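You operate a simulated robot arm through the tools that you are given. There is no shell and no other tool.

The job below is to be done with a simulated robot arm. You get a single attempt, and the scene is never put back.

JOB
Screw the white hose back on, open valve 2 and switch on the upper socket.
Fine: open the valve only when the nut is tight; no water may spray.

Only the result counts: the job must be done as asked and must still hold three seconds after the hand-in. Knocking over, shifting, dropping, spilling or breaking anything else fails it.

ROBOT AND FRAMES
A 6-joint arm with a three-finger gripper, fixed in place. Base frame: the origin is on the floor under the middle of its stand, x ahead of it, y to its left, z up; the work surface is at about z = 850. Readings come in mm, rad, newtons and seconds.
It reaches about 1213 mm from its shoulder. Its first joint turns from -2.897 to 2.897 rad. Payload 4.89 kg.
Tool frame: the origin (TCP) lies between the finger pads and is the grasp point; the fingertips stand 30 mm ahead of it; z points along the fingers, y is the line along which they close. The gripper opens to 164 mm; its body begins 125 mm behind the TCP.
Orientation is that of the tool frame in the base frame, as a unit quaternion [w, x, y, z]. With the fingers straight down and closing along the base's y, the tool's x points along the base's -x, its y along +y and its z along -z.

CONTROLS
- The arm moves only by the tool step_arm. Its argument "steps" is a list of rows, each a list of 3 entries, a list of its own where there are three numbers: the shift along the tool's x, y, z in mm, then the turn, a rotation vector about the tool's x, y, z in rad, then the gripper command, from -1 (fully open) to 1 (shut), values between in proportion. In form: [[[tx, ty, tz], [rx, ry, rz], jaw], ...]. A call has 1 to 20 rows; each row is the pose to reach, as a shift and turn from the pose commanded when the call began, along the tool's axes at that moment. Rows are played at 5 a second. More than 50 mm and 0.15 rad between two rows, or a gripper value outside its range, and nothing of the call is played. A pose out of reach is approached as far as the arm can. The call stops where the force on the tool passes 90 N (or 10 N more than at its start, if that is more) or the arm is blocked; 0.2 s more then pass. Each finger travels about 108 mm/s and halts on what it meets, pressing with about 38 N; the grip force reading is that of the motor and also rises with nothing between the fingers. The clock runs only during rows and for 0.2 s after the last one: add rows that repeat a pose to give the fingers time. The reply holds the time, the measured pose of the TCP, the force on the tool along the base axes, the opening and the grip force, in the units named above and with some noise, with the torque about the TCP (base axes, N m) and any sound that the robot's microphone picked up.
- Cameras (640 x 400 px; columns grow to the right, rows downward): "scene" is fixed at [50.6, 501.9, 1542.5]; the picture's right is [-0.27, -0.96, 0.00], its down [-0.32, 0.09, -0.94] and it looks along [0.91, -0.26, -0.34] (base axes); focal length 321 px, centre (320, 200). "wrist" rides on the gripper at [76, -2, -152] in the tool frame; the picture's right is [0.02, 1.00, 0.00], its down [-0.88, 0.02, -0.47] and it looks along [-0.47, 0.01, 0.88] (tool axes); focal length 247 px, centre (320, 200).
- get_image(camera): a new picture of that camera. It takes no simulated time.
- lift_body(by): moves the trunk up (or, below 0, down) by that many mm; the arm rides with it, the base frame stays. It gives what a move gives, with no picture.
- locate(camera, pixels): there is no depth. For up to 12 entries [column, row, z] of the newest picture of that camera ("zoom" is the newest enlarged one), the place [x, y] in the base frame at which the ray of that pixel passes the height z, good to about 3 mm. It takes no simulated time.
- enlarge(camera, box): a new picture of the part [left, top, right, bottom] of that camera's present view, enlarged. It takes no simulated time.
- job_done(): hands the job in; it is judged then, once.

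Unless the task says otherwise, let go and move clear before handing in.

The tools are called after ">>>" as a command line: name --argument value ..., lists and objects as JSON in quotes. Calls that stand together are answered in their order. step_arm: Moves the arm, as the interface text tells. Its arguments: {"type":"object","properties":{"steps":{"type":"array"}},"required":["steps"]} The other tools are called the same way: lift_body (by) moves the trunk up or down; get_image (camera) takes a picture; locate (camera, pixels) gives the place at which the rays of pixels pass given heights; enlarge (camera, box) takes an enlarged picture of a part of a camera's view; job_done () hands the job in.

At the start:

```text
time_s: 0.0
ee_pos: [611.8, 272.4, 1376.8]
tcp_rot: [0.001, 0.0, 1.0, -0.001]
force: [0.4, -0.5, -0.2]
ft_torque: [-0.03, 0.0, -0.01]
grip_width: 163.9
grasp_force: 0.1
trunk travel left (down, up): [-175.0, 215.0]
```

scene: 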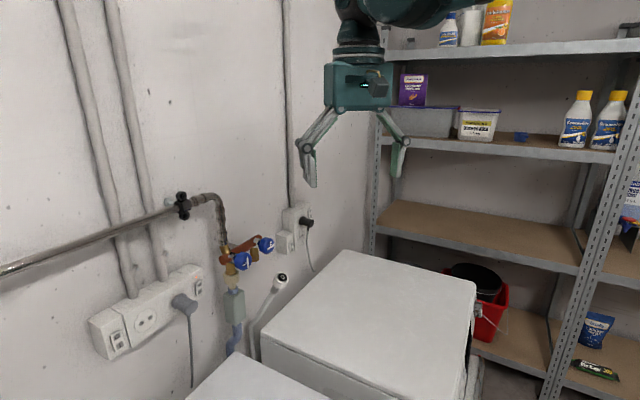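
wrist: 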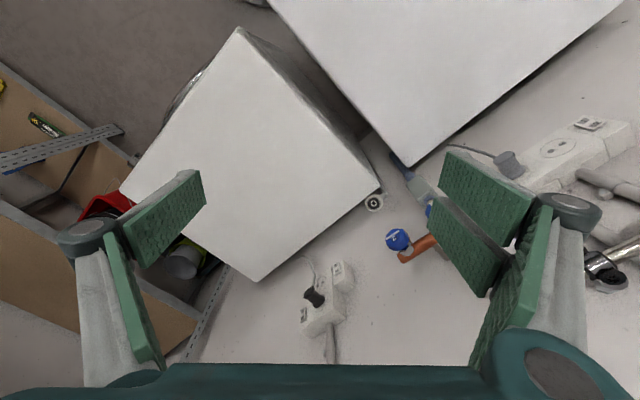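

The scene picture shows a pipe with two blue-handled valves near (240-265, 250), a loose white hose end at (280, 280), and sockets at (140, 310) and (297, 228). I'll enlarge those areas before moving.

>>> enlarge --camera "scene" --box '[180, 180, 340, 360]'

>>> enlarge --camera "scene" --box '[70, 240, 230, 360]'

>>> enlarge --camera "wrist" --box '[280, 140, 640, 365]'

```text
2.22 times, centred on (260, 270) of scene
```

zoom: 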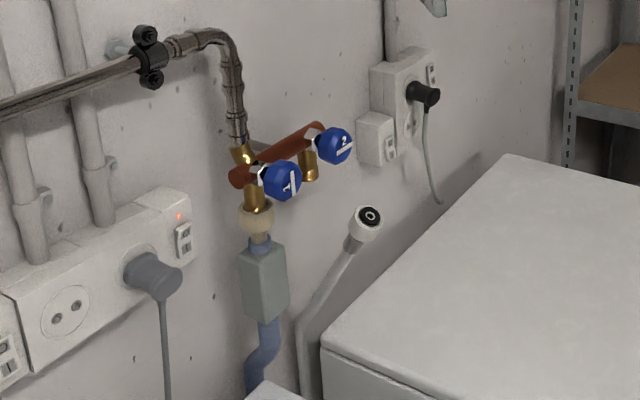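

```text
3.33 times, centred on (150, 300) of scene
```

zoom: 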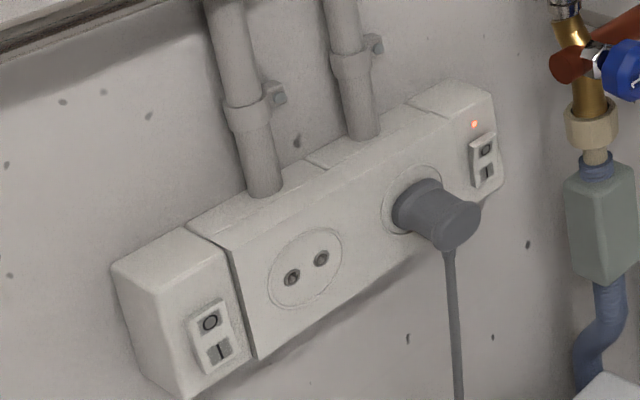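

```text
1.78 times, centred on (460, 252) of wrist
```

zoom: 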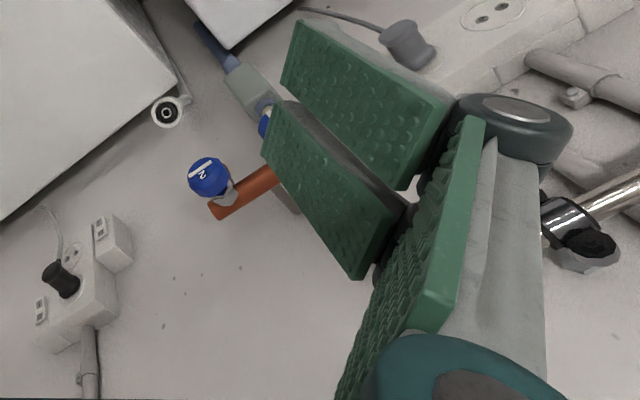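

The two wall units at (140, 310) and (297, 228) each carry rocker switches, so I need a closer look to tell which switch belongs to the upper socket, and a closer look at the valves.

>>> enlarge --camera "scene" --box '[265, 190, 329, 260]'

>>> enlarge --camera "scene" --box '[210, 225, 300, 300]'

>>> enlarge --camera "wrist" --box '[280, 240, 380, 360]'

>>> enlarge --camera "wrist" --box '[350, 160, 450, 280]'

```text
5.71 times, centred on (297, 225) of scene
```

zoom: 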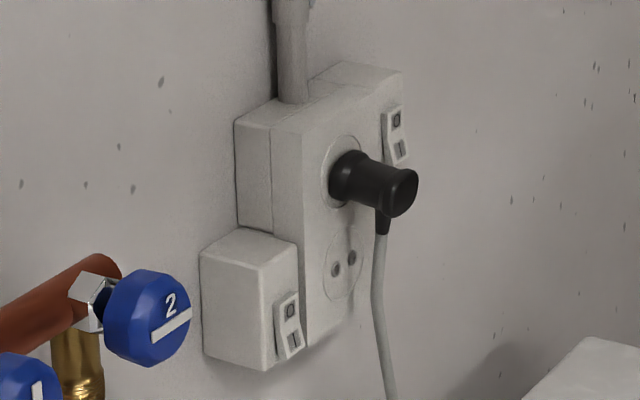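

```text
5.33 times, centred on (255, 262) of scene
```

zoom: 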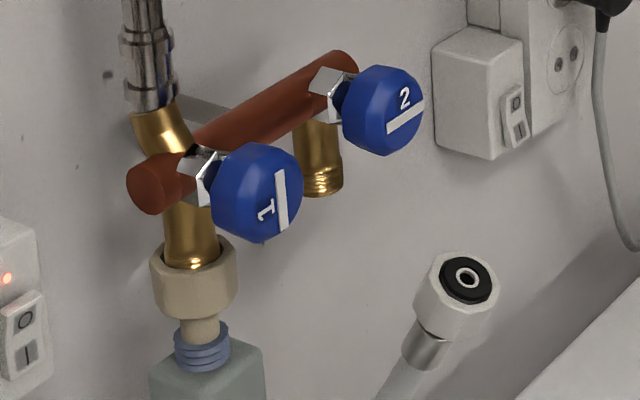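

```text
3.33 times, centred on (330, 300) of wrist
```

zoom: 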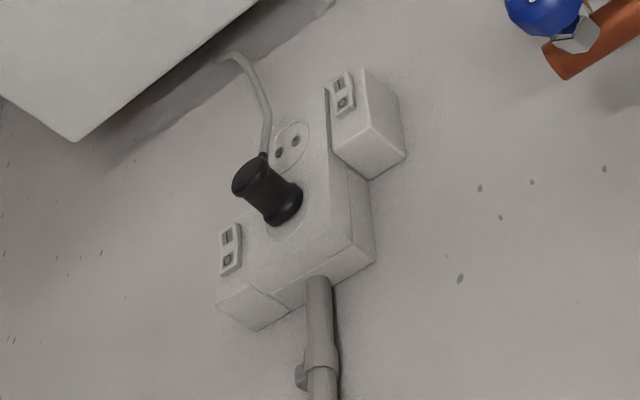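

```text
3.33 times, centred on (400, 220) of wrist
```

zoom: 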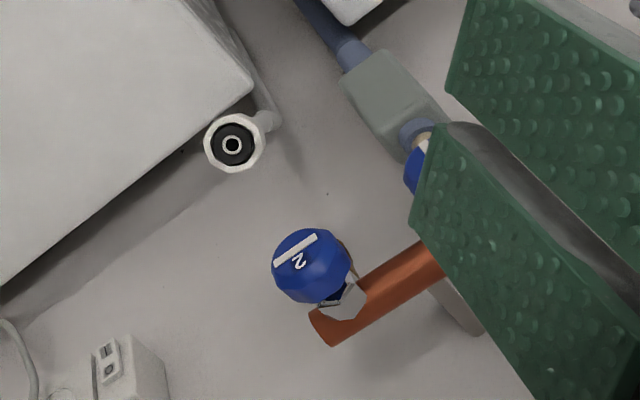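

The right-hand unit (297, 228) has two stacked sockets. The upper one carries the black plug, with its rocker at about (310, 214). I'll triangulate the key points by shooting rays from both cameras.

>>> locate --camera "scene" --pixels '[[266.8, 245.1, 1000], [266.8, 245.1, 1300], [282.8, 276.6, 1000], [282.8, 276.6, 1300], [310.3, 213.6, 1000], [310.3, 213.6, 1300], [311.5, 223.8, 1000], [311.5, 223.8, 1300], [291.6, 247.2, 1000], [291.6, 247.2, 1300], [301.4, 235.9, 1000], [301.4, 235.9, 1300]]'

>>> locate --camera "wrist" --pixels '[[397.6, 239.5, 1000], [397.6, 239.5, 1300], [373.6, 203.5, 1000], [373.6, 203.5, 1300], [303, 315, 1000], [303, 315, 1300], [309, 294, 1000], [309, 294, 1300], [336.9, 268.5, 1000], [336.9, 268.5, 1300], [321, 284.4, 1000], [321, 284.4, 1300]]'

```text
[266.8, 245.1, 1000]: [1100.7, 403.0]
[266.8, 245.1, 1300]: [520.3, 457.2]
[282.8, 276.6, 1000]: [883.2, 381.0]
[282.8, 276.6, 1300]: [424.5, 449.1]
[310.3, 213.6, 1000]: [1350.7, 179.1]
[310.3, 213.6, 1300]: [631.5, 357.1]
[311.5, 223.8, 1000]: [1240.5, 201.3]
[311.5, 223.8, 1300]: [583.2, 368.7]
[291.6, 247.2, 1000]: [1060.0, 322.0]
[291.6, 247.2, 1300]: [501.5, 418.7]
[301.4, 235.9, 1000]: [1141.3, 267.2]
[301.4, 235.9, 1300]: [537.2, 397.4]
```

```text
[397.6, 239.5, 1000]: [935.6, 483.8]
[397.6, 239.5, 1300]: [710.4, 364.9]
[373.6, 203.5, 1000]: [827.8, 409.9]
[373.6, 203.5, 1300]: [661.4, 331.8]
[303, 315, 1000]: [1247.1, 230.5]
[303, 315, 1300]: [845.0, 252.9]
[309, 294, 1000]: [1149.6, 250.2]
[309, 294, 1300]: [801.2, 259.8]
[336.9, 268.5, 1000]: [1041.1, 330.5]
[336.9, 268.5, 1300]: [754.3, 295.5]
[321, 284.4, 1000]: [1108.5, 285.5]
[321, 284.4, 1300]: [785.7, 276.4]
```

Triangulation puts valve 2's knob at about (831, 428, 1139), the hose end at (796, 394, 1057) and the upper rocker at (1116, 237, 1098). Next I'll look closely at the finger shapes and the rest of the manifold.

>>> enlarge --camera "wrist" --box '[400, 130, 640, 400]'

>>> enlarge --camera "wrist" --box '[0, 130, 240, 400]'

>>> enlarge --camera "scene" --box '[280, 0, 430, 200]'

>>> enlarge --camera "scene" --box '[180, 240, 320, 400]'

```text
1.48 times, centred on (520, 265) of wrist
```

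zoom: 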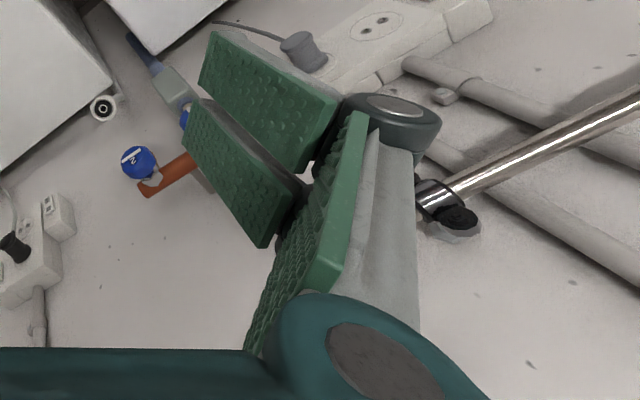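

```text
1.48 times, centred on (120, 265) of wrist
```

zoom: 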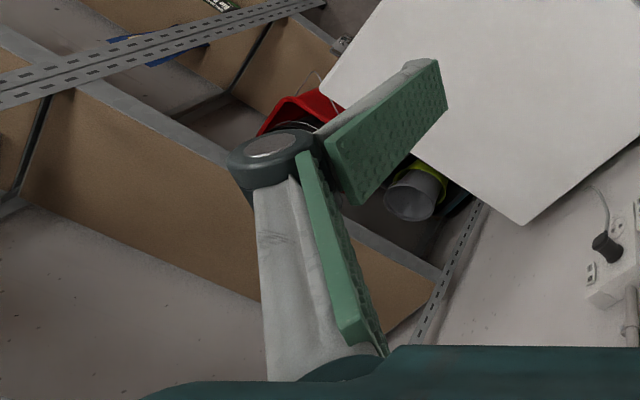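

```text
2.00 times, centred on (355, 100) of scene
```

zoom: 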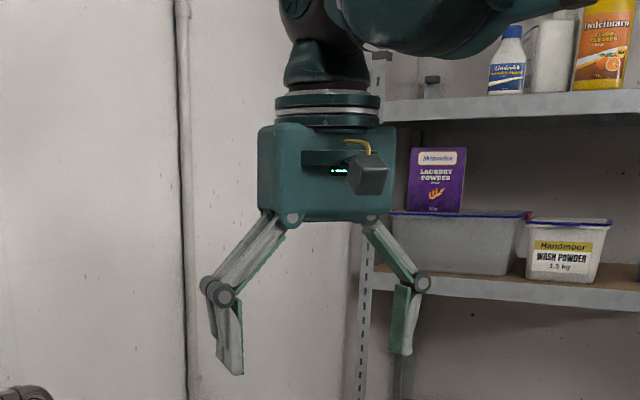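

```text
2.50 times, centred on (250, 320) of scene
```

zoom: 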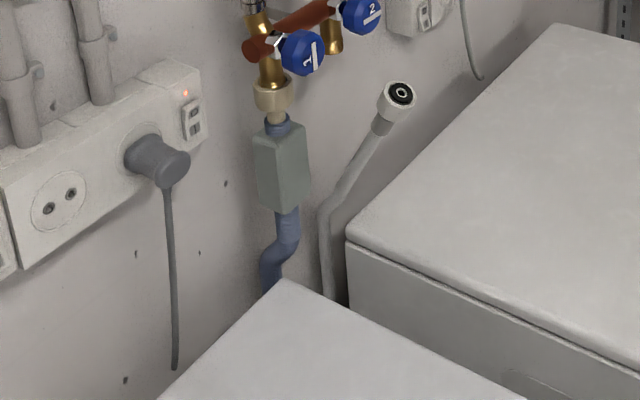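

The fingers are articulated, with a thumb at -y and a pair at +y, and both machine tops sit at about z = 850. I'll yaw the hand towards the wall normal (about 46°) while backing off slightly, then tilt it level.

>>> step_arm --steps '[[[10, -15, 5], [0, 0, -0.135], -1], [[20, -30, 10], [0, 0, -0.27], -1], [[30, -45, 20], [0, 0, -0.405], -1], [[40, -60, 30], [0, 0, -0.54], -1], [[50, -75, 40], [0, 0, -0.675], -1], [[60, -90, 50], [0, 0, -0.805], -1]]'

```text
time_s: 1.4
ee_pos: [552.1, 182.1, 1326.3]
tcp_rot: [-0.001, -0.393, 0.919, 0.0]
force: [0.8, 1.1, -1.1]
ft_torque: [-0.1, 0.14, 0.02]
grip_width: 164.2
grasp_force: 0.0
trunk travel left (down, up): [-175.0, 215.0]
```

The yaw worked, with the hand now at about 46° and still pointing down. Next I'll tilt it level while descending a little.

>>> step_arm --steps '[[[0, 0, 15], [0, -0.143, 0], -1], [[0, 0, 30], [0, -0.286, 0], -1], [[0, 0, 45], [0, -0.428, 0], -1], [[0, 0, 60], [0, -0.571, 0], -1], [[0, 0, 75], [0, -0.714, 0], -1], [[0, 0, 90], [0, -0.857, 0], -1], [[0, 0, 105], [0, -1.0, 0], -1], [[0, 0, 120], [0, -1.142, 0], -1], [[0, 0, 135], [0, -1.285, 0], -1], [[0, 0, 150], [0, -1.428, 0], -1], [[0, 0, 165], [0, -1.571, 0], -1], [[0, 0, 165], [0, -1.571, 0], -1]]'

>>> get_image --camera "scene"

>>> get_image --camera "wrist"

```text
time_s: 4.0
ee_pos: [551.9, 182.6, 1179.4]
tcp_rot: [0.65, -0.278, 0.651, 0.277]
force: [-3.4, 0.7, 0.9]
ft_torque: [-0.09, 0.1, -0.49]
grip_width: 164.1
grasp_force: 0.0
out of reach, approached as far as the arm can: row 11, 12
trunk travel left (down, up): [-175.0, 215.0]
```

```text
taken
```

scene: 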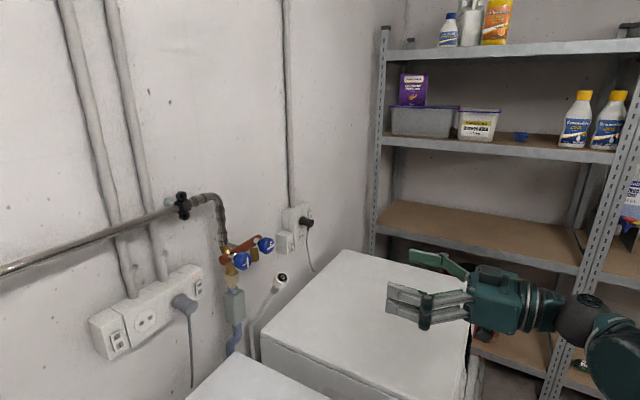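

```text
taken
```

wrist: 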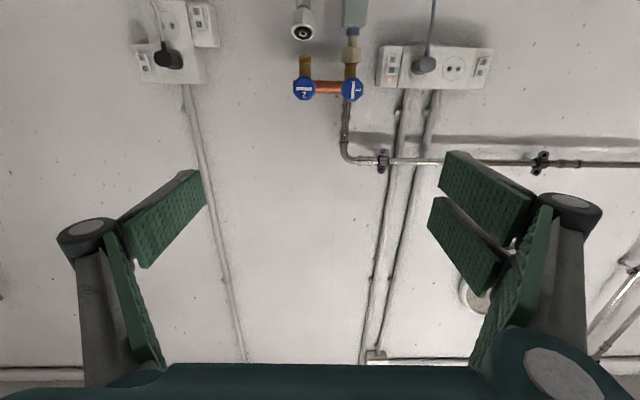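

The hand is now level and facing the wall squarely, with the manifold bar running flat at row 87 in the wrist view. The lowest rows were out of reach because the hand was too close in. I'll enlarge to measure the valves, hose nut and switches.

>>> enlarge --camera "wrist" --box '[260, 0, 400, 120]'

>>> enlarge --camera "wrist" --box '[120, 0, 230, 100]'

>>> enlarge --camera "scene" --box '[370, 230, 530, 340]'

```text
3.33 times, centred on (330, 60) of wrist
```

zoom: 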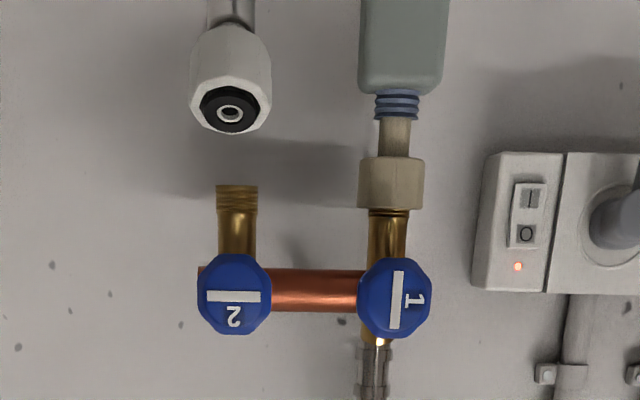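

```text
4.00 times, centred on (175, 50) of wrist
```

zoom: 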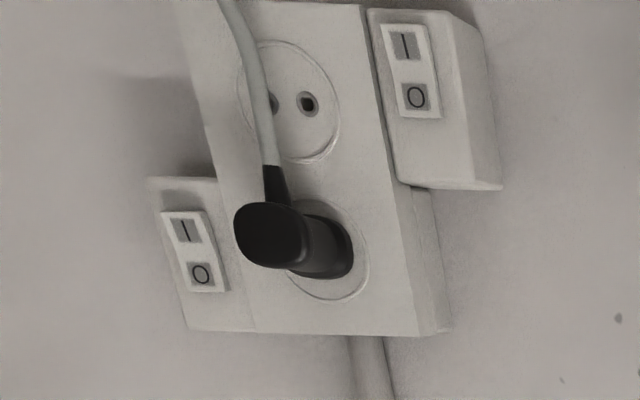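

```text
3.64 times, centred on (450, 285) of scene
```

zoom: 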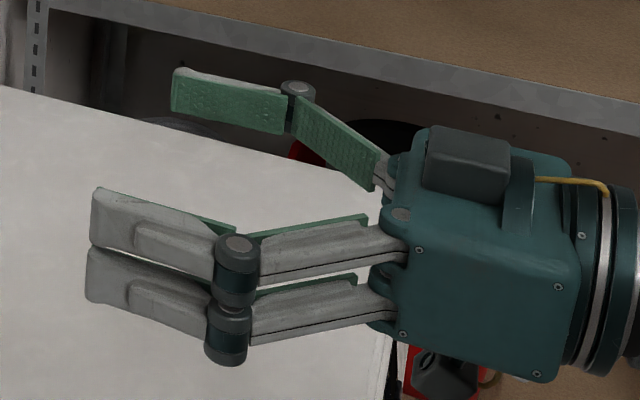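

The bar runs parallel to the image rows, so the assumed wall normal is good. I'll triangulate again from this viewpoint for better positions, with the outlet end at wrist (305, 56), the nut face at (303, 33) and the rocker's "I" at (142, 57).

>>> locate --camera "wrist" --pixels '[[304.2, 88.2, 1000], [304.2, 88.2, 1200], [352.5, 89.4, 1000], [352.5, 89.4, 1200], [305.1, 56.4, 1000], [305.1, 56.4, 1200], [303, 33, 1000], [303, 33, 1200], [351.6, 54.9, 1000], [351.6, 54.9, 1200], [143.75, 63, 1000], [143.75, 63, 1200]]'

>>> locate --camera "scene" --pixels '[[266.8, 245.1, 1000], [266.8, 245.1, 1200], [243.2, 260.5, 1000], [243.2, 260.5, 1200], [255.4, 259.8, 1000], [255.4, 259.8, 1200], [282.8, 276.6, 1000], [282.8, 276.6, 1200], [310.3, 213.6, 1000], [310.3, 213.6, 1200]]'

```text
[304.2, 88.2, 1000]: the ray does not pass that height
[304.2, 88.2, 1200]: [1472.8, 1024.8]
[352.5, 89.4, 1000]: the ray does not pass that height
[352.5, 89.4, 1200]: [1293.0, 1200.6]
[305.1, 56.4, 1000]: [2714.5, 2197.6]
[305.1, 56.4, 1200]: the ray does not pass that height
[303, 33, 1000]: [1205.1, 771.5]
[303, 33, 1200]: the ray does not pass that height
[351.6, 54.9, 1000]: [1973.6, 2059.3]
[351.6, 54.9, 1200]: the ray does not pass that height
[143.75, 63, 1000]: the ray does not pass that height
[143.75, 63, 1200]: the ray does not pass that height
```

```text
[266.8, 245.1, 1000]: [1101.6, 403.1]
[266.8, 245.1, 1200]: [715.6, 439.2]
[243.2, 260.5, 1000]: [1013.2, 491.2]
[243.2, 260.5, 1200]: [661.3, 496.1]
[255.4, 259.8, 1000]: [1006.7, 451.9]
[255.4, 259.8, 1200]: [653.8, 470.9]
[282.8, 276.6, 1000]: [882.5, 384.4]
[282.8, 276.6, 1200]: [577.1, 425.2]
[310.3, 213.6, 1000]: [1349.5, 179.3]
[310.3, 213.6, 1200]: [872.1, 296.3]
```

The hand geometry is clear now. The nut face is at about (797, 395, 1056) with its axis tilted about 29° out of vertical, and the outlet end is near (857, 457, 1085). Before moving closer I'll check the machine-top corners and wall position at z = 850.

>>> locate --camera "scene" --pixels '[[262, 345, 850], [347, 250, 850], [475, 287, 850], [240, 352, 850], [330, 400, 850], [188, 398, 850]]'

>>> enlarge --camera "scene" --box '[180, 180, 300, 290]'

```text
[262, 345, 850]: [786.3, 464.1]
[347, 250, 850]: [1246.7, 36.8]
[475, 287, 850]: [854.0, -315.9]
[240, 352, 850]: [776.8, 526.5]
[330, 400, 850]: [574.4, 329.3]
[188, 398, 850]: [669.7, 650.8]
```

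```text
3.64 times, centred on (240, 235) of scene
```

zoom: 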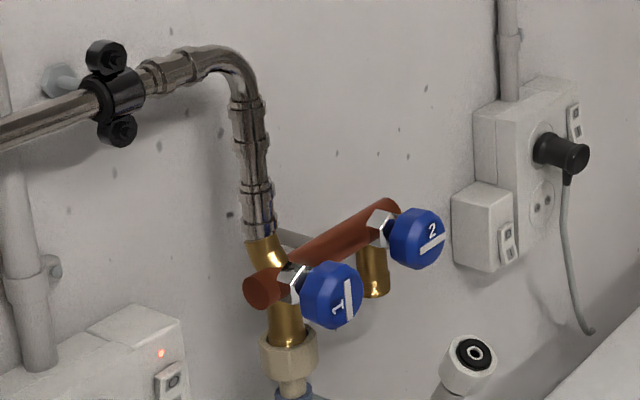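

The machine top lies under the hand, so I'll keep the approach nearly level, pitched up about 11°. I'm moving forward first, then down to a pre-grasp point about 110 mm short of the nut, with the gripper narrowed to about 90 mm.

>>> step_arm --steps '[[[0, -6, 44], [0, 0, 0], -0.6], [[0, -12, 88], [0, 0, 0], -0.3], [[0, -18, 132], [0, 0, 0], -0.1], [[10, -24, 176], [0, 0, 0], -0.1], [[25, -30, 205], [0, 0, 0], -0.1], [[60, -30, 215], [0, -0.05, 0], -0.1], [[95, -30, 222], [0, -0.1, 0], -0.1], [[130, -30, 222], [0, -0.15, 0], -0.1], [[157, -30, 222], [0, -0.19, 0], -0.1], [[157, -30, 222], [0, -0.19, 0], -0.1]]'

>>> get_image --camera "scene"

>>> get_image --camera "wrist"

```text
time_s: 6.2
ee_pos: [802.3, 335.8, 1123.8]
tcp_rot: [0.709, -0.25, 0.586, 0.302]
force: [0.0, 0.1, 0.0]
ft_torque: [0.04, -0.05, 0.02]
grip_width: 90.0
grasp_force: 0.0
out of reach, approached as far as the arm can: row 6, 7, 8, 9, 10
trunk travel left (down, up): [-175.0, 215.0]
```

```text
taken
```

scene: 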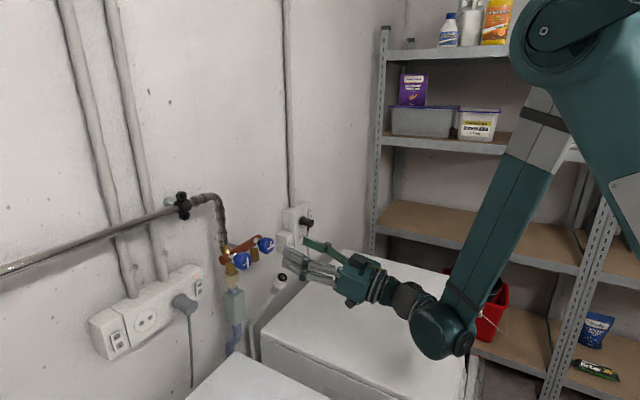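

```text
taken
```

wrist: 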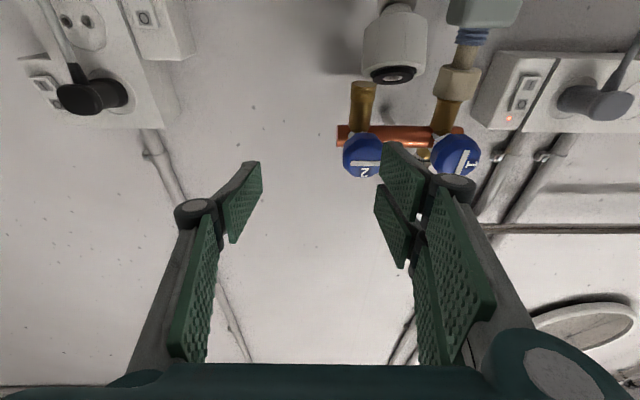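

The hand stopped at (802, 336, 1124) instead of the requested lower point, so it's short of travel at this height. The trunk needs to come down, but first I'll make a small upward move to learn which pose the shifts count from.

>>> step_arm --steps '[[[-20, 0, -20], [0, 0, 0], -0.1], [[-40, 0, -40], [0, 0, 0], -0.1], [[-60, 0, -60], [0, 0, 0], -0.1]]'

```text
time_s: 7.0
ee_pos: [754.4, 286.9, 1171.9]
tcp_rot: [0.709, -0.25, 0.585, 0.303]
force: [0.6, 0.9, -1.2]
ft_torque: [0.1, -0.1, -0.02]
grip_width: 90.5
grasp_force: 0.1
trunk travel left (down, up): [-175.0, 215.0]
```

The shifts count from the pose actually reached, which is what I wanted to know. I'll level the hand and move it 44 mm left to line up with the nut (t≈301), then lower the trunk.

>>> step_arm --steps '[[[0, 15, 0], [0, 0.06, 0], -0.1], [[0, 30, 0], [0, 0.12, 0], -0.1], [[0, 44, 0], [0, 0.19, 0], -0.1], [[0, 44, 0], [0, 0.19, 0], -0.1]]'

>>> lift_body --by -60

>>> get_image --camera "scene"

>>> get_image --camera "wrist"

```text
time_s: 8.0
ee_pos: [721.9, 316.8, 1172.7]
tcp_rot: [0.651, -0.277, 0.65, 0.278]
force: [-0.3, 0.4, 1.2]
ft_torque: [0.01, 0.06, 0.01]
grip_width: 90.3
grasp_force: 0.1
trunk travel left (down, up): [-175.0, 215.0]
```

```text
time_s: 9.0
ee_pos: [722.9, 316.8, 1113.4]
tcp_rot: [0.65, -0.277, 0.651, 0.277]
force: [-1.0, -0.4, -0.7]
ft_torque: [-0.01, 0.03, 0.01]
grip_width: 90.2
grasp_force: 0.1
trunk travel left (down, up): [-115.0, 275.0]
```

```text
taken
```

scene: 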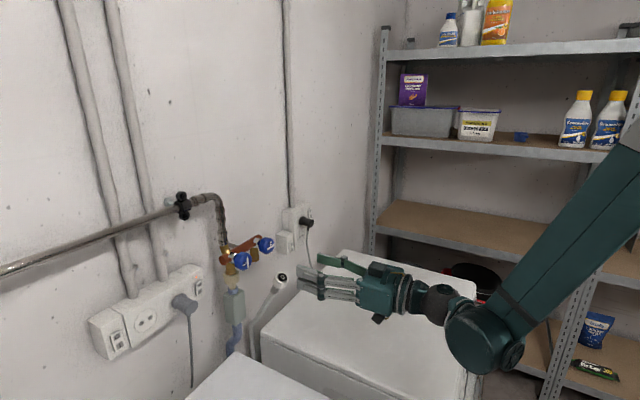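

```text
taken
```

wrist: 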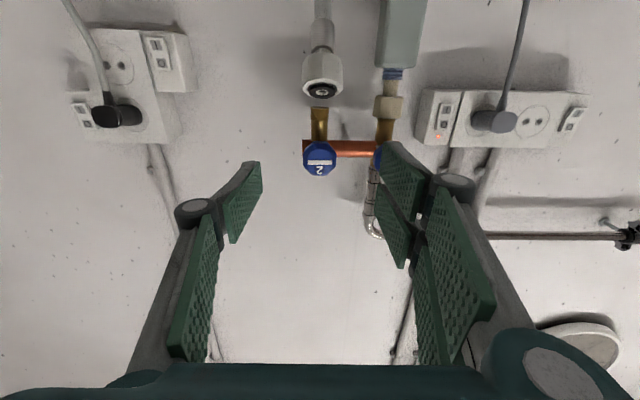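

The nut, outlet and valve 2 now line up near column 320 in the wrist view. The big wrist joint sits about 150 mm below TCP level, which still leaves around 40 mm over the machine top at nut height. I'll lower the trunk another 70 mm and check again.

>>> lift_body --by -70

>>> get_image --camera "scene"

>>> get_image --camera "wrist"

```text
time_s: 10.1
ee_pos: [722.8, 316.7, 1042.8]
tcp_rot: [0.651, -0.277, 0.651, 0.277]
force: [0.2, 0.6, -0.5]
ft_torque: [-0.05, 0.01, 0.0]
grip_width: 90.2
grasp_force: 0.2
trunk travel left (down, up): [-45.0, 345.0]
```

```text
taken
```

scene: 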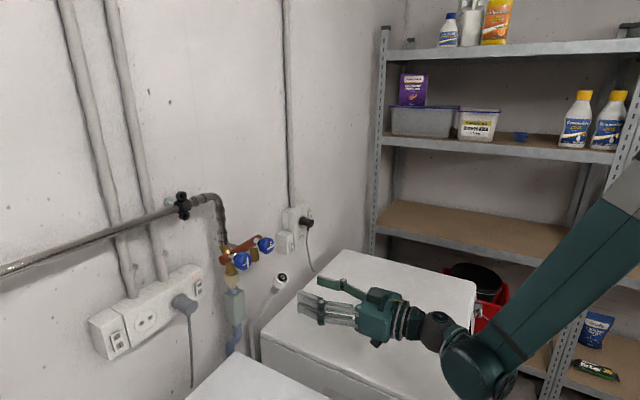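

```text
taken
```

wrist: 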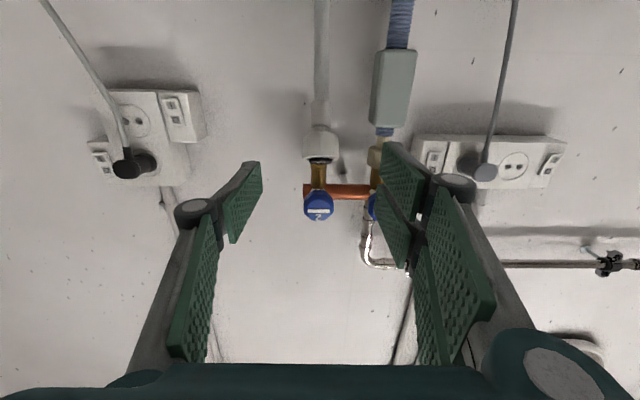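

At this height the nut shows at wrist (320, 145), in line with the outlet behind it. I'll enlarge both views to fix the nut's centre and tilt.

>>> enlarge --camera "wrist" --box '[270, 80, 400, 230]'

>>> enlarge --camera "scene" --box '[220, 220, 330, 330]'

```text
2.67 times, centred on (335, 155) of wrist
```

zoom: 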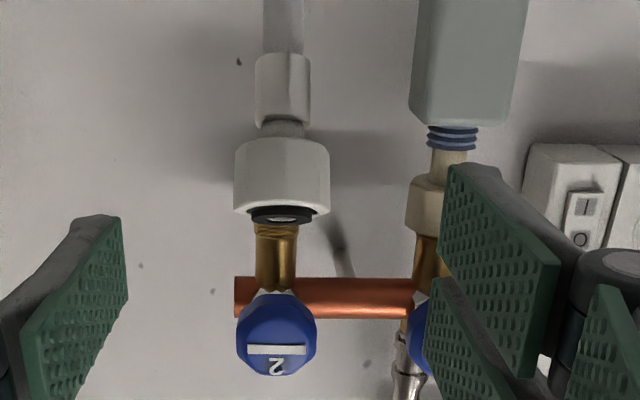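

```text
3.64 times, centred on (275, 275) of scene
```

zoom: 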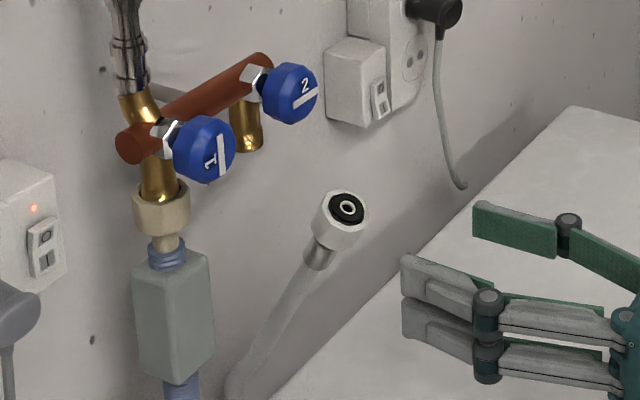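

The nut is centred to within about 1 mm laterally and level with the TCP, about 115 mm ahead. I'm advancing with the fingers still at 90 mm.

>>> step_arm --steps '[[[0, 0, 25], [0, 0, 0], -0.1], [[0, 0, 50], [0, 0, 0], -0.1], [[0, 0, 75], [0, 0, 0], -0.1], [[0, 0, 100], [0, 0, 0], -0.1], [[0, 0, 115], [0, 0, 0], -0.1], [[0, 0, 115], [0, 0, 0], -0.1]]'

>>> get_image --camera "wrist"

>>> enlarge --camera "scene" --box '[200, 200, 480, 390]'

```text
time_s: 11.5
ee_pos: [804.3, 399.9, 1042.7]
tcp_rot: [0.651, -0.277, 0.651, 0.277]
force: [-0.4, -0.6, 0.6]
ft_torque: [-0.01, 0.03, 0.0]
grip_width: 90.2
grasp_force: 0.0
trunk travel left (down, up): [-45.0, 345.0]
```

```text
taken
```

wrist: 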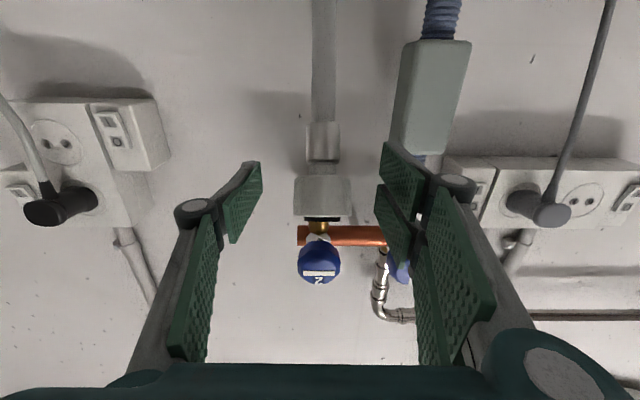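

```text
2.11 times, centred on (340, 295) of scene
```

zoom: 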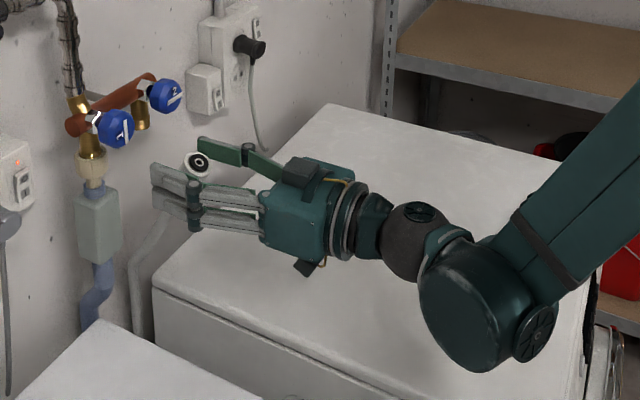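

The nut sits between the pads at TCP depth in the wrist view, at about (322, 195). I'm closing on it.

>>> step_arm --steps '[[[0, 0, 0], [0, 0, 0], 0.3], [[0, 0, 0], [0, 0, 0], 0.6], [[0, 0, 0], [0, 0, 0], 1], [[0, 0, 0], [0, 0, 0], 1], [[0, 0, 0], [0, 0, 0], 1]]'

>>> get_image --camera "wrist"

>>> enlarge --camera "scene" --box '[220, 210, 340, 320]'

```text
time_s: 12.7
ee_pos: [802.5, 401.3, 1042.9]
tcp_rot: [0.651, -0.278, 0.65, 0.277]
force: [-16.7, 16.9, -2.4]
ft_torque: [-0.09, 0.06, -0.03]
grip_width: 36.8
grasp_force: 45.1
trunk travel left (down, up): [-45.0, 345.0]
```

```text
taken
```

wrist: 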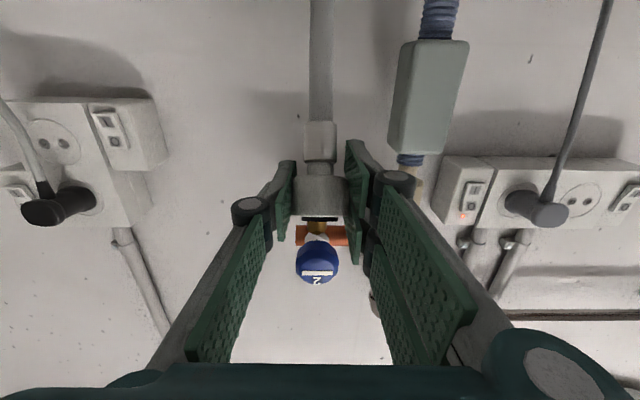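

```text
3.64 times, centred on (280, 265) of scene
```

zoom: 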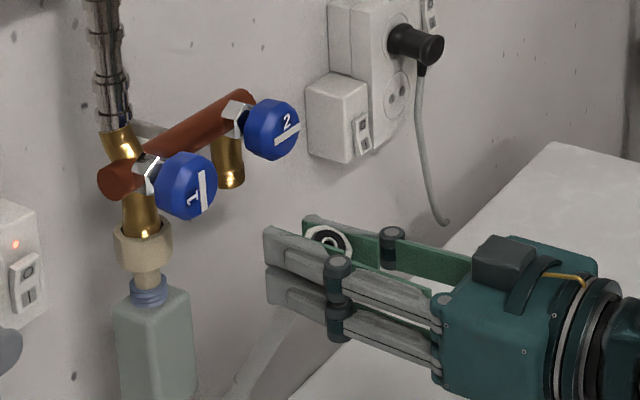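

The nut is gripped at 36.8 mm, with a sideways force of about 24 N on the tool. I'll make a small test move, up 6 mm and 2 mm towards the side it pushes, to see how stiff the hose is.

>>> step_arm --steps '[[[-3, 1, 0], [0, 0.03, 0], 1], [[-6, 2, 0], [0, 0.06, 0], 1], [[-6, 2, 0], [0, 0.06, 0], 1]]'

>>> get_image --camera "wrist"

```text
time_s: 13.5
ee_pos: [803.0, 401.5, 1047.0]
tcp_rot: [0.63, -0.286, 0.671, 0.268]
force: [8.4, 13.6, -32.0]
ft_torque: [-0.32, -0.11, -0.05]
grip_width: 36.6
grasp_force: 45.0
trunk travel left (down, up): [-45.0, 345.0]
```

```text
taken
```

wrist: 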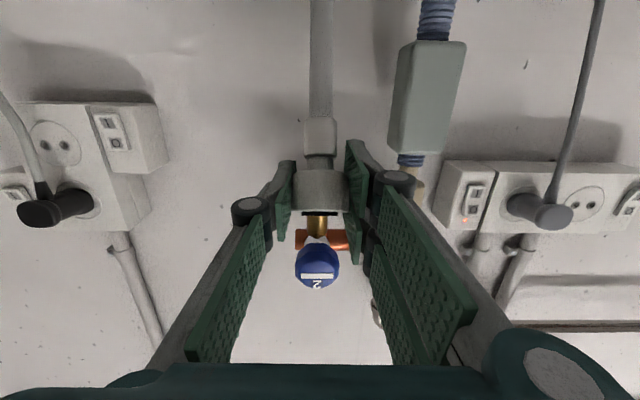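

Pulling straight up loads the hose along its own axis (force −32 N in z, +16 N towards the wall), at about 10 N/mm. So I'll swing the nut along an arc about the hose's bend, tilting the hand with it, and watch the tension.

>>> step_arm --steps '[[[0.2, 0, 5], [0, 0.005, 0], 1], [[0.2, 0, 10.3], [0, 0.01, 0], 1], [[-3, 0, 17], [0, 0.055, 0], 1], [[-6.1, 0, 23.3], [0, 0.097, 0], 1], [[-8.8, 0, 30], [0, 0.14, 0], 1], [[-11.3, 0, 36.7], [0, 0.184, 0], 1], [[-11.3, 0, 36.7], [0, 0.184, 0], 1]]'

>>> get_image --camera "wrist"

>>> enlarge --camera "scene" --box '[200, 220, 320, 340]'

```text
time_s: 15.1
ee_pos: [826.6, 426.9, 1059.2]
tcp_rot: [0.567, -0.308, 0.725, 0.241]
force: [7.8, -12.4, 28.9]
ft_torque: [0.27, -0.76, -0.14]
grip_width: 36.6
grasp_force: 45.2
trunk travel left (down, up): [-45.0, 345.0]
```

```text
taken
```

wrist: 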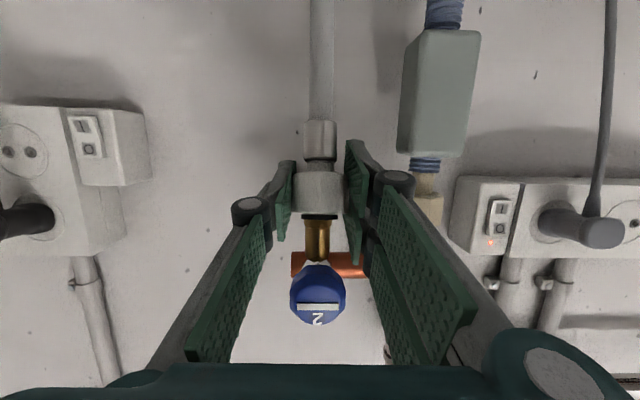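

```text
3.33 times, centred on (260, 280) of scene
```

zoom: 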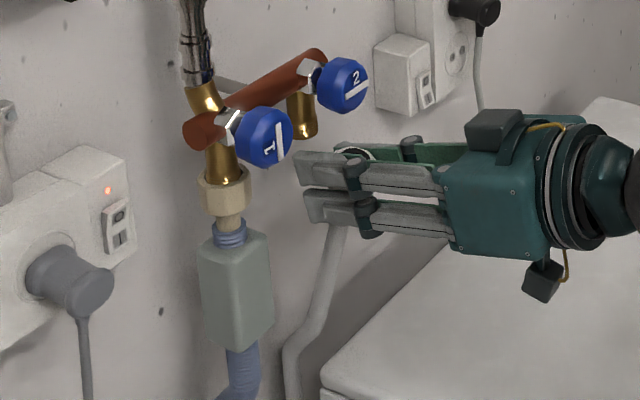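

Now the hose pushes up (+29 N), so I can let the nut rise a little, and there's a 14 N push to the right that I'll ease by 1.5 mm. I'm continuing the arc another 25 mm towards the outlet.

>>> step_arm --steps '[[[-3, -0.5, 5.5], [0, 0.04, 0], 1], [[-5.8, -1, 10.9], [0, 0.08, 0], 1], [[-8, -1.5, 17], [0, 0.12, 0], 1], [[-9.9, -1.5, 23.3], [0, 0.157, 0], 1], [[-9.9, -1.5, 23.3], [0, 0.157, 0], 1]]'

>>> get_image --camera "wrist"

>>> enlarge --camera "scene" --box '[210, 220, 310, 320]'

```text
time_s: 16.3
ee_pos: [845.8, 443.9, 1063.8]
tcp_rot: [0.509, -0.326, 0.767, 0.216]
force: [5.7, -14.2, 28.2]
ft_torque: [-0.4, 0.08, -0.05]
grip_width: 36.4
grasp_force: 44.7
trunk travel left (down, up): [-45.0, 345.0]
```

```text
taken
```

wrist: 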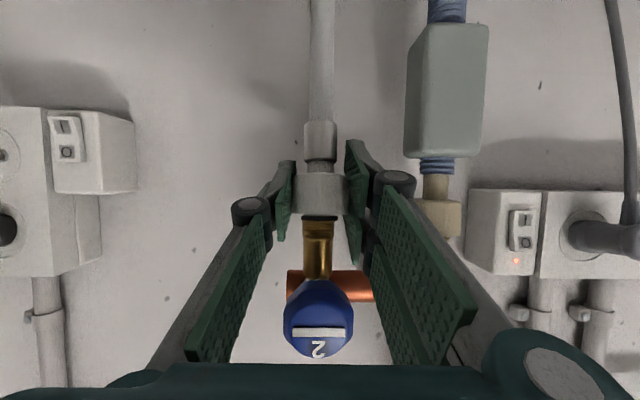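

```text
4.00 times, centred on (260, 270) of scene
```

zoom: 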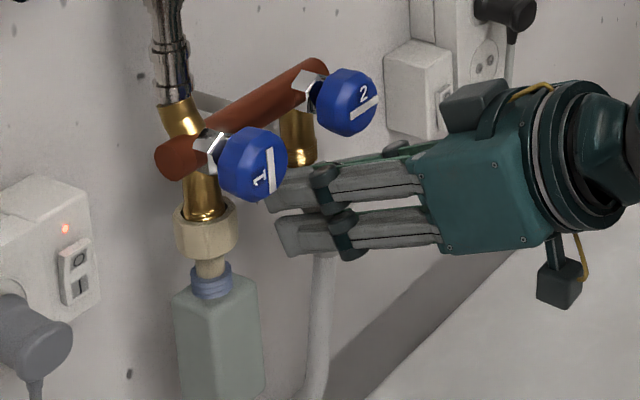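

The nut is now under the outlet's line, with outlet edges at about columns 303–333 and nut edges at 293–347. I'll enlarge to judge the lateral and depth offset before the last part of the arc.

>>> enlarge --camera "wrist" --box '[260, 100, 380, 300]'

>>> enlarge --camera "scene" --box '[235, 235, 285, 285]'

```text
2.00 times, centred on (320, 200) of wrist
```

zoom: 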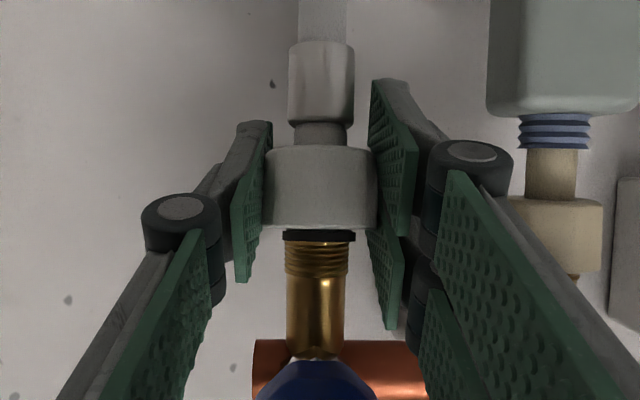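

```text
8.00 times, centred on (260, 260) of scene
```

zoom: 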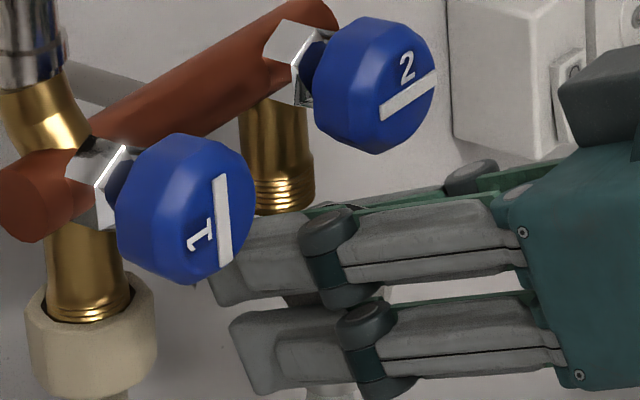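

The washer top is about 5 mm below the outlet rim. The outlet is roughly 18 mm further towards the wall and 1 mm to the right. I'm finishing the arc now with the final 6° of tilt, keeping the height constant.

>>> step_arm --steps '[[[-1.8, -0.3, 4.2], [0, 0.026, 0], 1], [[-3.5, -0.6, 8.3], [0, 0.053, 0], 1], [[-5.3, -1, 12.5], [0, 0.08, 0], 1], [[-7, -1, 16.6], [0, 0.105, 0], 1], [[-7, -1, 16.6], [0, 0.105, 0], 1]]'

>>> enlarge --camera "wrist" --box '[260, 100, 380, 300]'

>>> enlarge --camera "scene" --box '[220, 230, 290, 310]'

```text
time_s: 17.5
ee_pos: [857.5, 456.5, 1061.6]
tcp_rot: [0.467, -0.339, 0.792, 0.201]
force: [10.9, -12.9, 33.5]
ft_torque: [-0.23, -0.03, 0.05]
grip_width: 37.0
grasp_force: 44.8
trunk travel left (down, up): [-45.0, 345.0]
```

```text
2.00 times, centred on (320, 200) of wrist
```

zoom: 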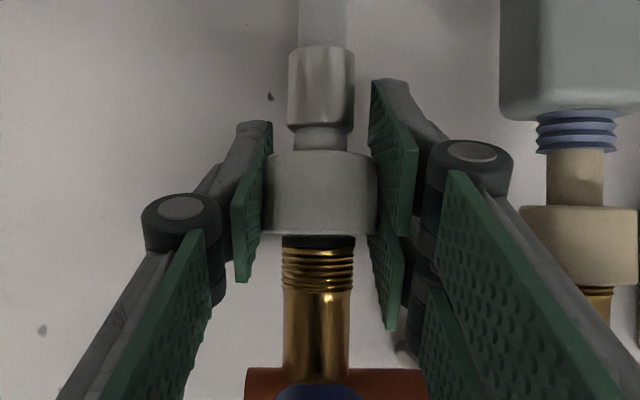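

```text
5.00 times, centred on (255, 270) of scene
```

zoom: 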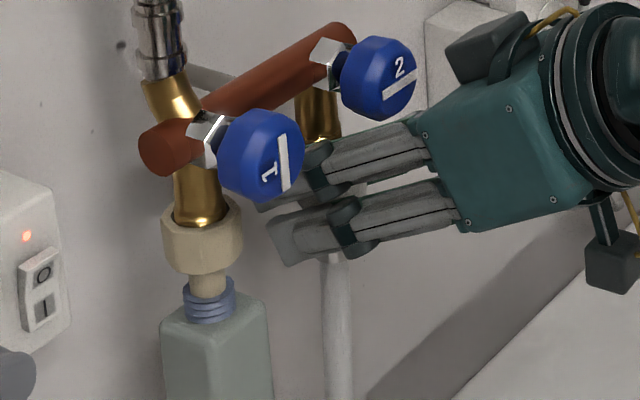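

The nut is now directly below the outlet (n=923, t=302), with the washer almost touching the threads. I'll raise it in small steps and look for contact.

>>> step_arm --steps '[[[-1.75, -0.3, -0.95], [0, 0, 0], 1], [[-3.5, -0.5, -1.9], [0, 0, 0], 1], [[-3.5, -0.5, -1.9], [0, 0, 0], 1]]'

>>> enlarge --camera "wrist" --box '[260, 100, 380, 300]'

```text
time_s: 18.3
ee_pos: [858.4, 456.7, 1063.7]
tcp_rot: [0.466, -0.338, 0.793, 0.199]
force: [-3.2, -10.0, -9.8]
ft_torque: [-0.98, 0.88, 0.05]
grip_width: 36.8
grasp_force: 44.6
trunk travel left (down, up): [-45.0, 345.0]
```

```text
2.00 times, centred on (320, 200) of wrist
```

zoom: 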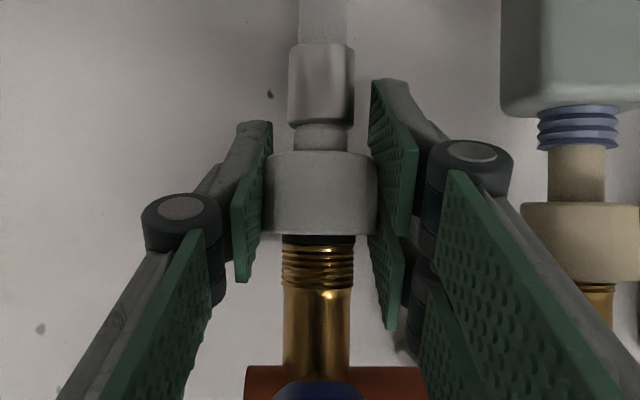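

The vertical force changed by 43 N over the last 2 mm, so the washer is touching the outlet. I'll start turning in the tightening direction (counter-clockwise from above) with a slight upward bias, watching torque and sound.

>>> step_arm --steps '[[[-0.9, 0, -0.5], [-0.105, 0, -0.058], 1], [[-1.3, 0, -0.7], [-0.21, 0, -0.117], 1], [[-1.7, 0, -1.0], [-0.315, 0, -0.175], 1], [[-1.7, 0, -1.0], [-0.42, 0, -0.233], 1], [[-1.7, 0, -1.0], [-0.42, 0, -0.233], 1]]'

>>> enlarge --camera "wrist" --box '[260, 100, 380, 300]'

>>> enlarge --camera "scene" --box '[220, 230, 290, 310]'

```text
time_s: 19.5
ee_pos: [854.7, 460.1, 1066.0]
tcp_rot: [0.405, -0.519, 0.688, 0.304]
force: [-61.4, 10.2, -56.0]
ft_torque: [1.56, -6.22, -1.9]
grip_width: 43.2
grasp_force: 45.2
trunk travel left (down, up): [-45.0, 345.0]
```

```text
2.00 times, centred on (320, 200) of wrist
```

zoom: 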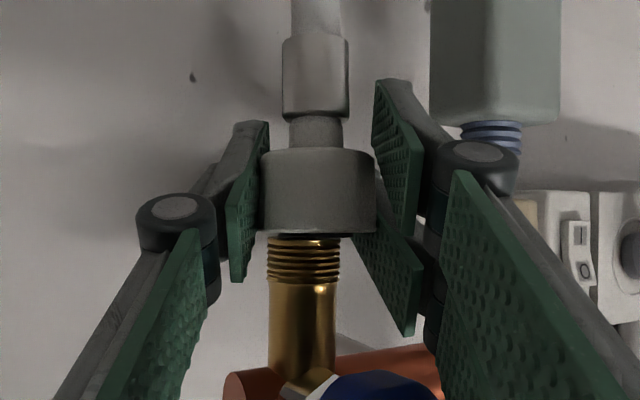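

```text
5.00 times, centred on (255, 270) of scene
```

zoom: 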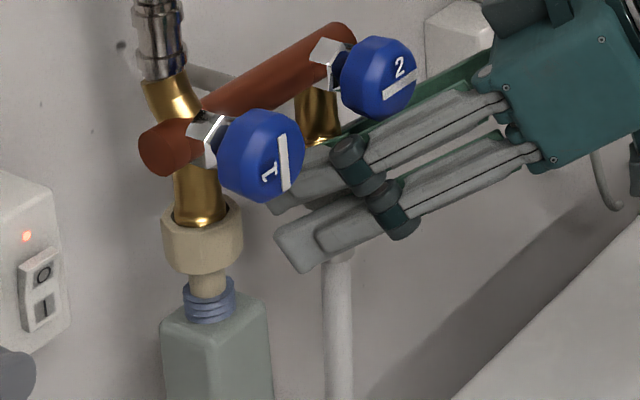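

Turning here jams something: force is about 83 N, torque 6 N·m, and the grip was forced open to 43 mm. With the hand pitched down 29°, the upper finger of the pair runs into knob 2. I'll turn back to where I started.

>>> step_arm --steps '[[[0.5, 0, 0.3], [0.105, 0, 0.058], 1], [[1.0, 0, 0.5], [0.21, 0, 0.117], 1], [[1.5, 0, 0.8], [0.315, 0, 0.175], 1], [[1.9, 0, 1.1], [0.42, 0, 0.233], 1], [[1.9, 0, 1.1], [0.42, 0, 0.233], 1]]'

>>> enlarge --camera "wrist" --box '[260, 100, 380, 300]'

>>> enlarge --camera "scene" --box '[220, 230, 290, 310]'

```text
time_s: 20.7
ee_pos: [859.2, 457.8, 1067.5]
tcp_rot: [0.468, -0.337, 0.792, 0.2]
force: [-6.2, 19.1, 10.3]
ft_torque: [1.11, -0.9, -0.03]
grip_width: 34.1
grasp_force: 45.2
trunk travel left (down, up): [-45.0, 345.0]
```

```text
2.00 times, centred on (320, 200) of wrist
```

zoom: 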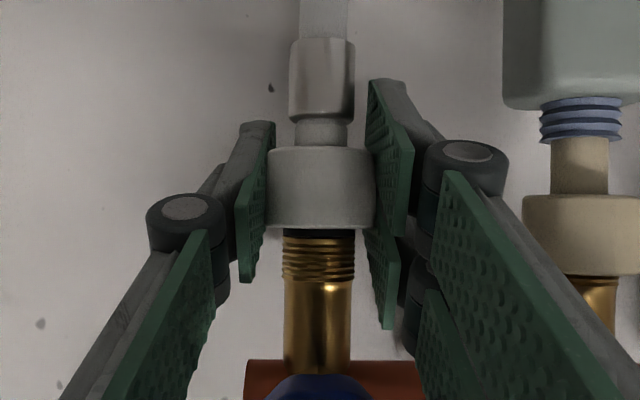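

```text
5.00 times, centred on (255, 270) of scene
```

zoom: 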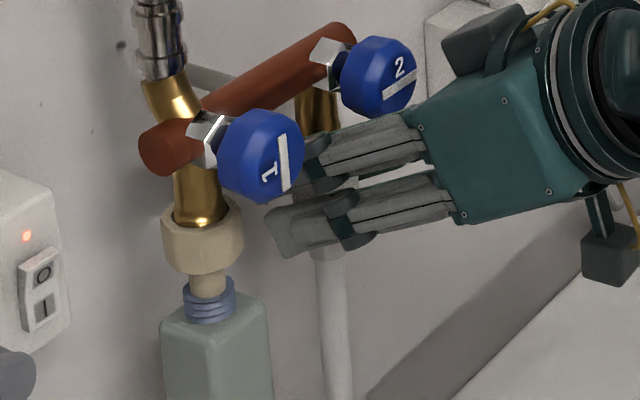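

The hand is back at zero yaw with low forces and the valve mark unchanged. A lower grip, with the nut nearer the tops of the pads, will let the fingers pass beneath the knob. I'll carry the nut back along the same arc to its rest pose and re-grip.

>>> step_arm --steps '[[[5.3, 0, 0.7], [0, 0, 0], 1], [[9.2, 0, -6.3], [0, -0.05, 0], 1], [[13.3, 0, -14.7], [0, -0.105, 0], 1], [[20.8, 0, -25.1], [0, -0.185, 0], 1], [[29.3, 0, -35.3], [0, -0.262, 0], 1], [[38.8, 0, -44.2], [0, -0.345, 0], 1], [[49.9, 0, -51.8], [0, -0.425, 0], 1], [[60.2, 0, -58.1], [0, -0.506, 0], 1], [[60.2, 0, -58.1], [0, -0.506, 0], 1]]'

>>> get_image --camera "wrist"

>>> enlarge --camera "scene" --box '[220, 210, 340, 320]'

```text
time_s: 22.7
ee_pos: [801.2, 399.6, 1041.1]
tcp_rot: [0.651, -0.278, 0.65, 0.277]
force: [-21.9, 16.7, -7.8]
ft_torque: [-0.93, 0.45, -0.16]
grip_width: 34.3
grasp_force: 45.0
trunk travel left (down, up): [-45.0, 345.0]
```

```text
taken
```

wrist: 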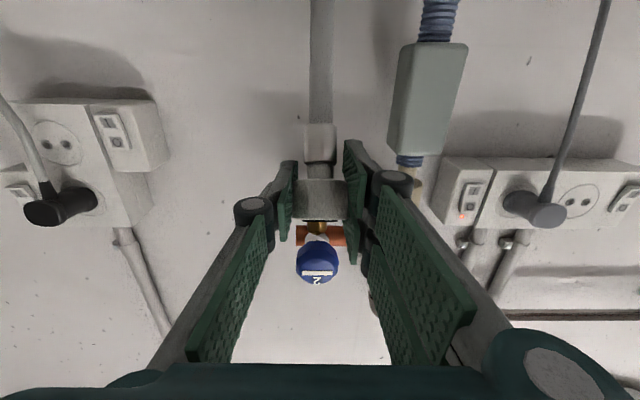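

```text
3.64 times, centred on (280, 265) of scene
```

zoom: 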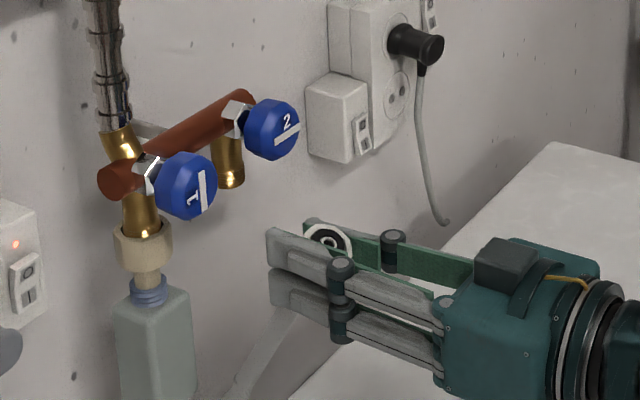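

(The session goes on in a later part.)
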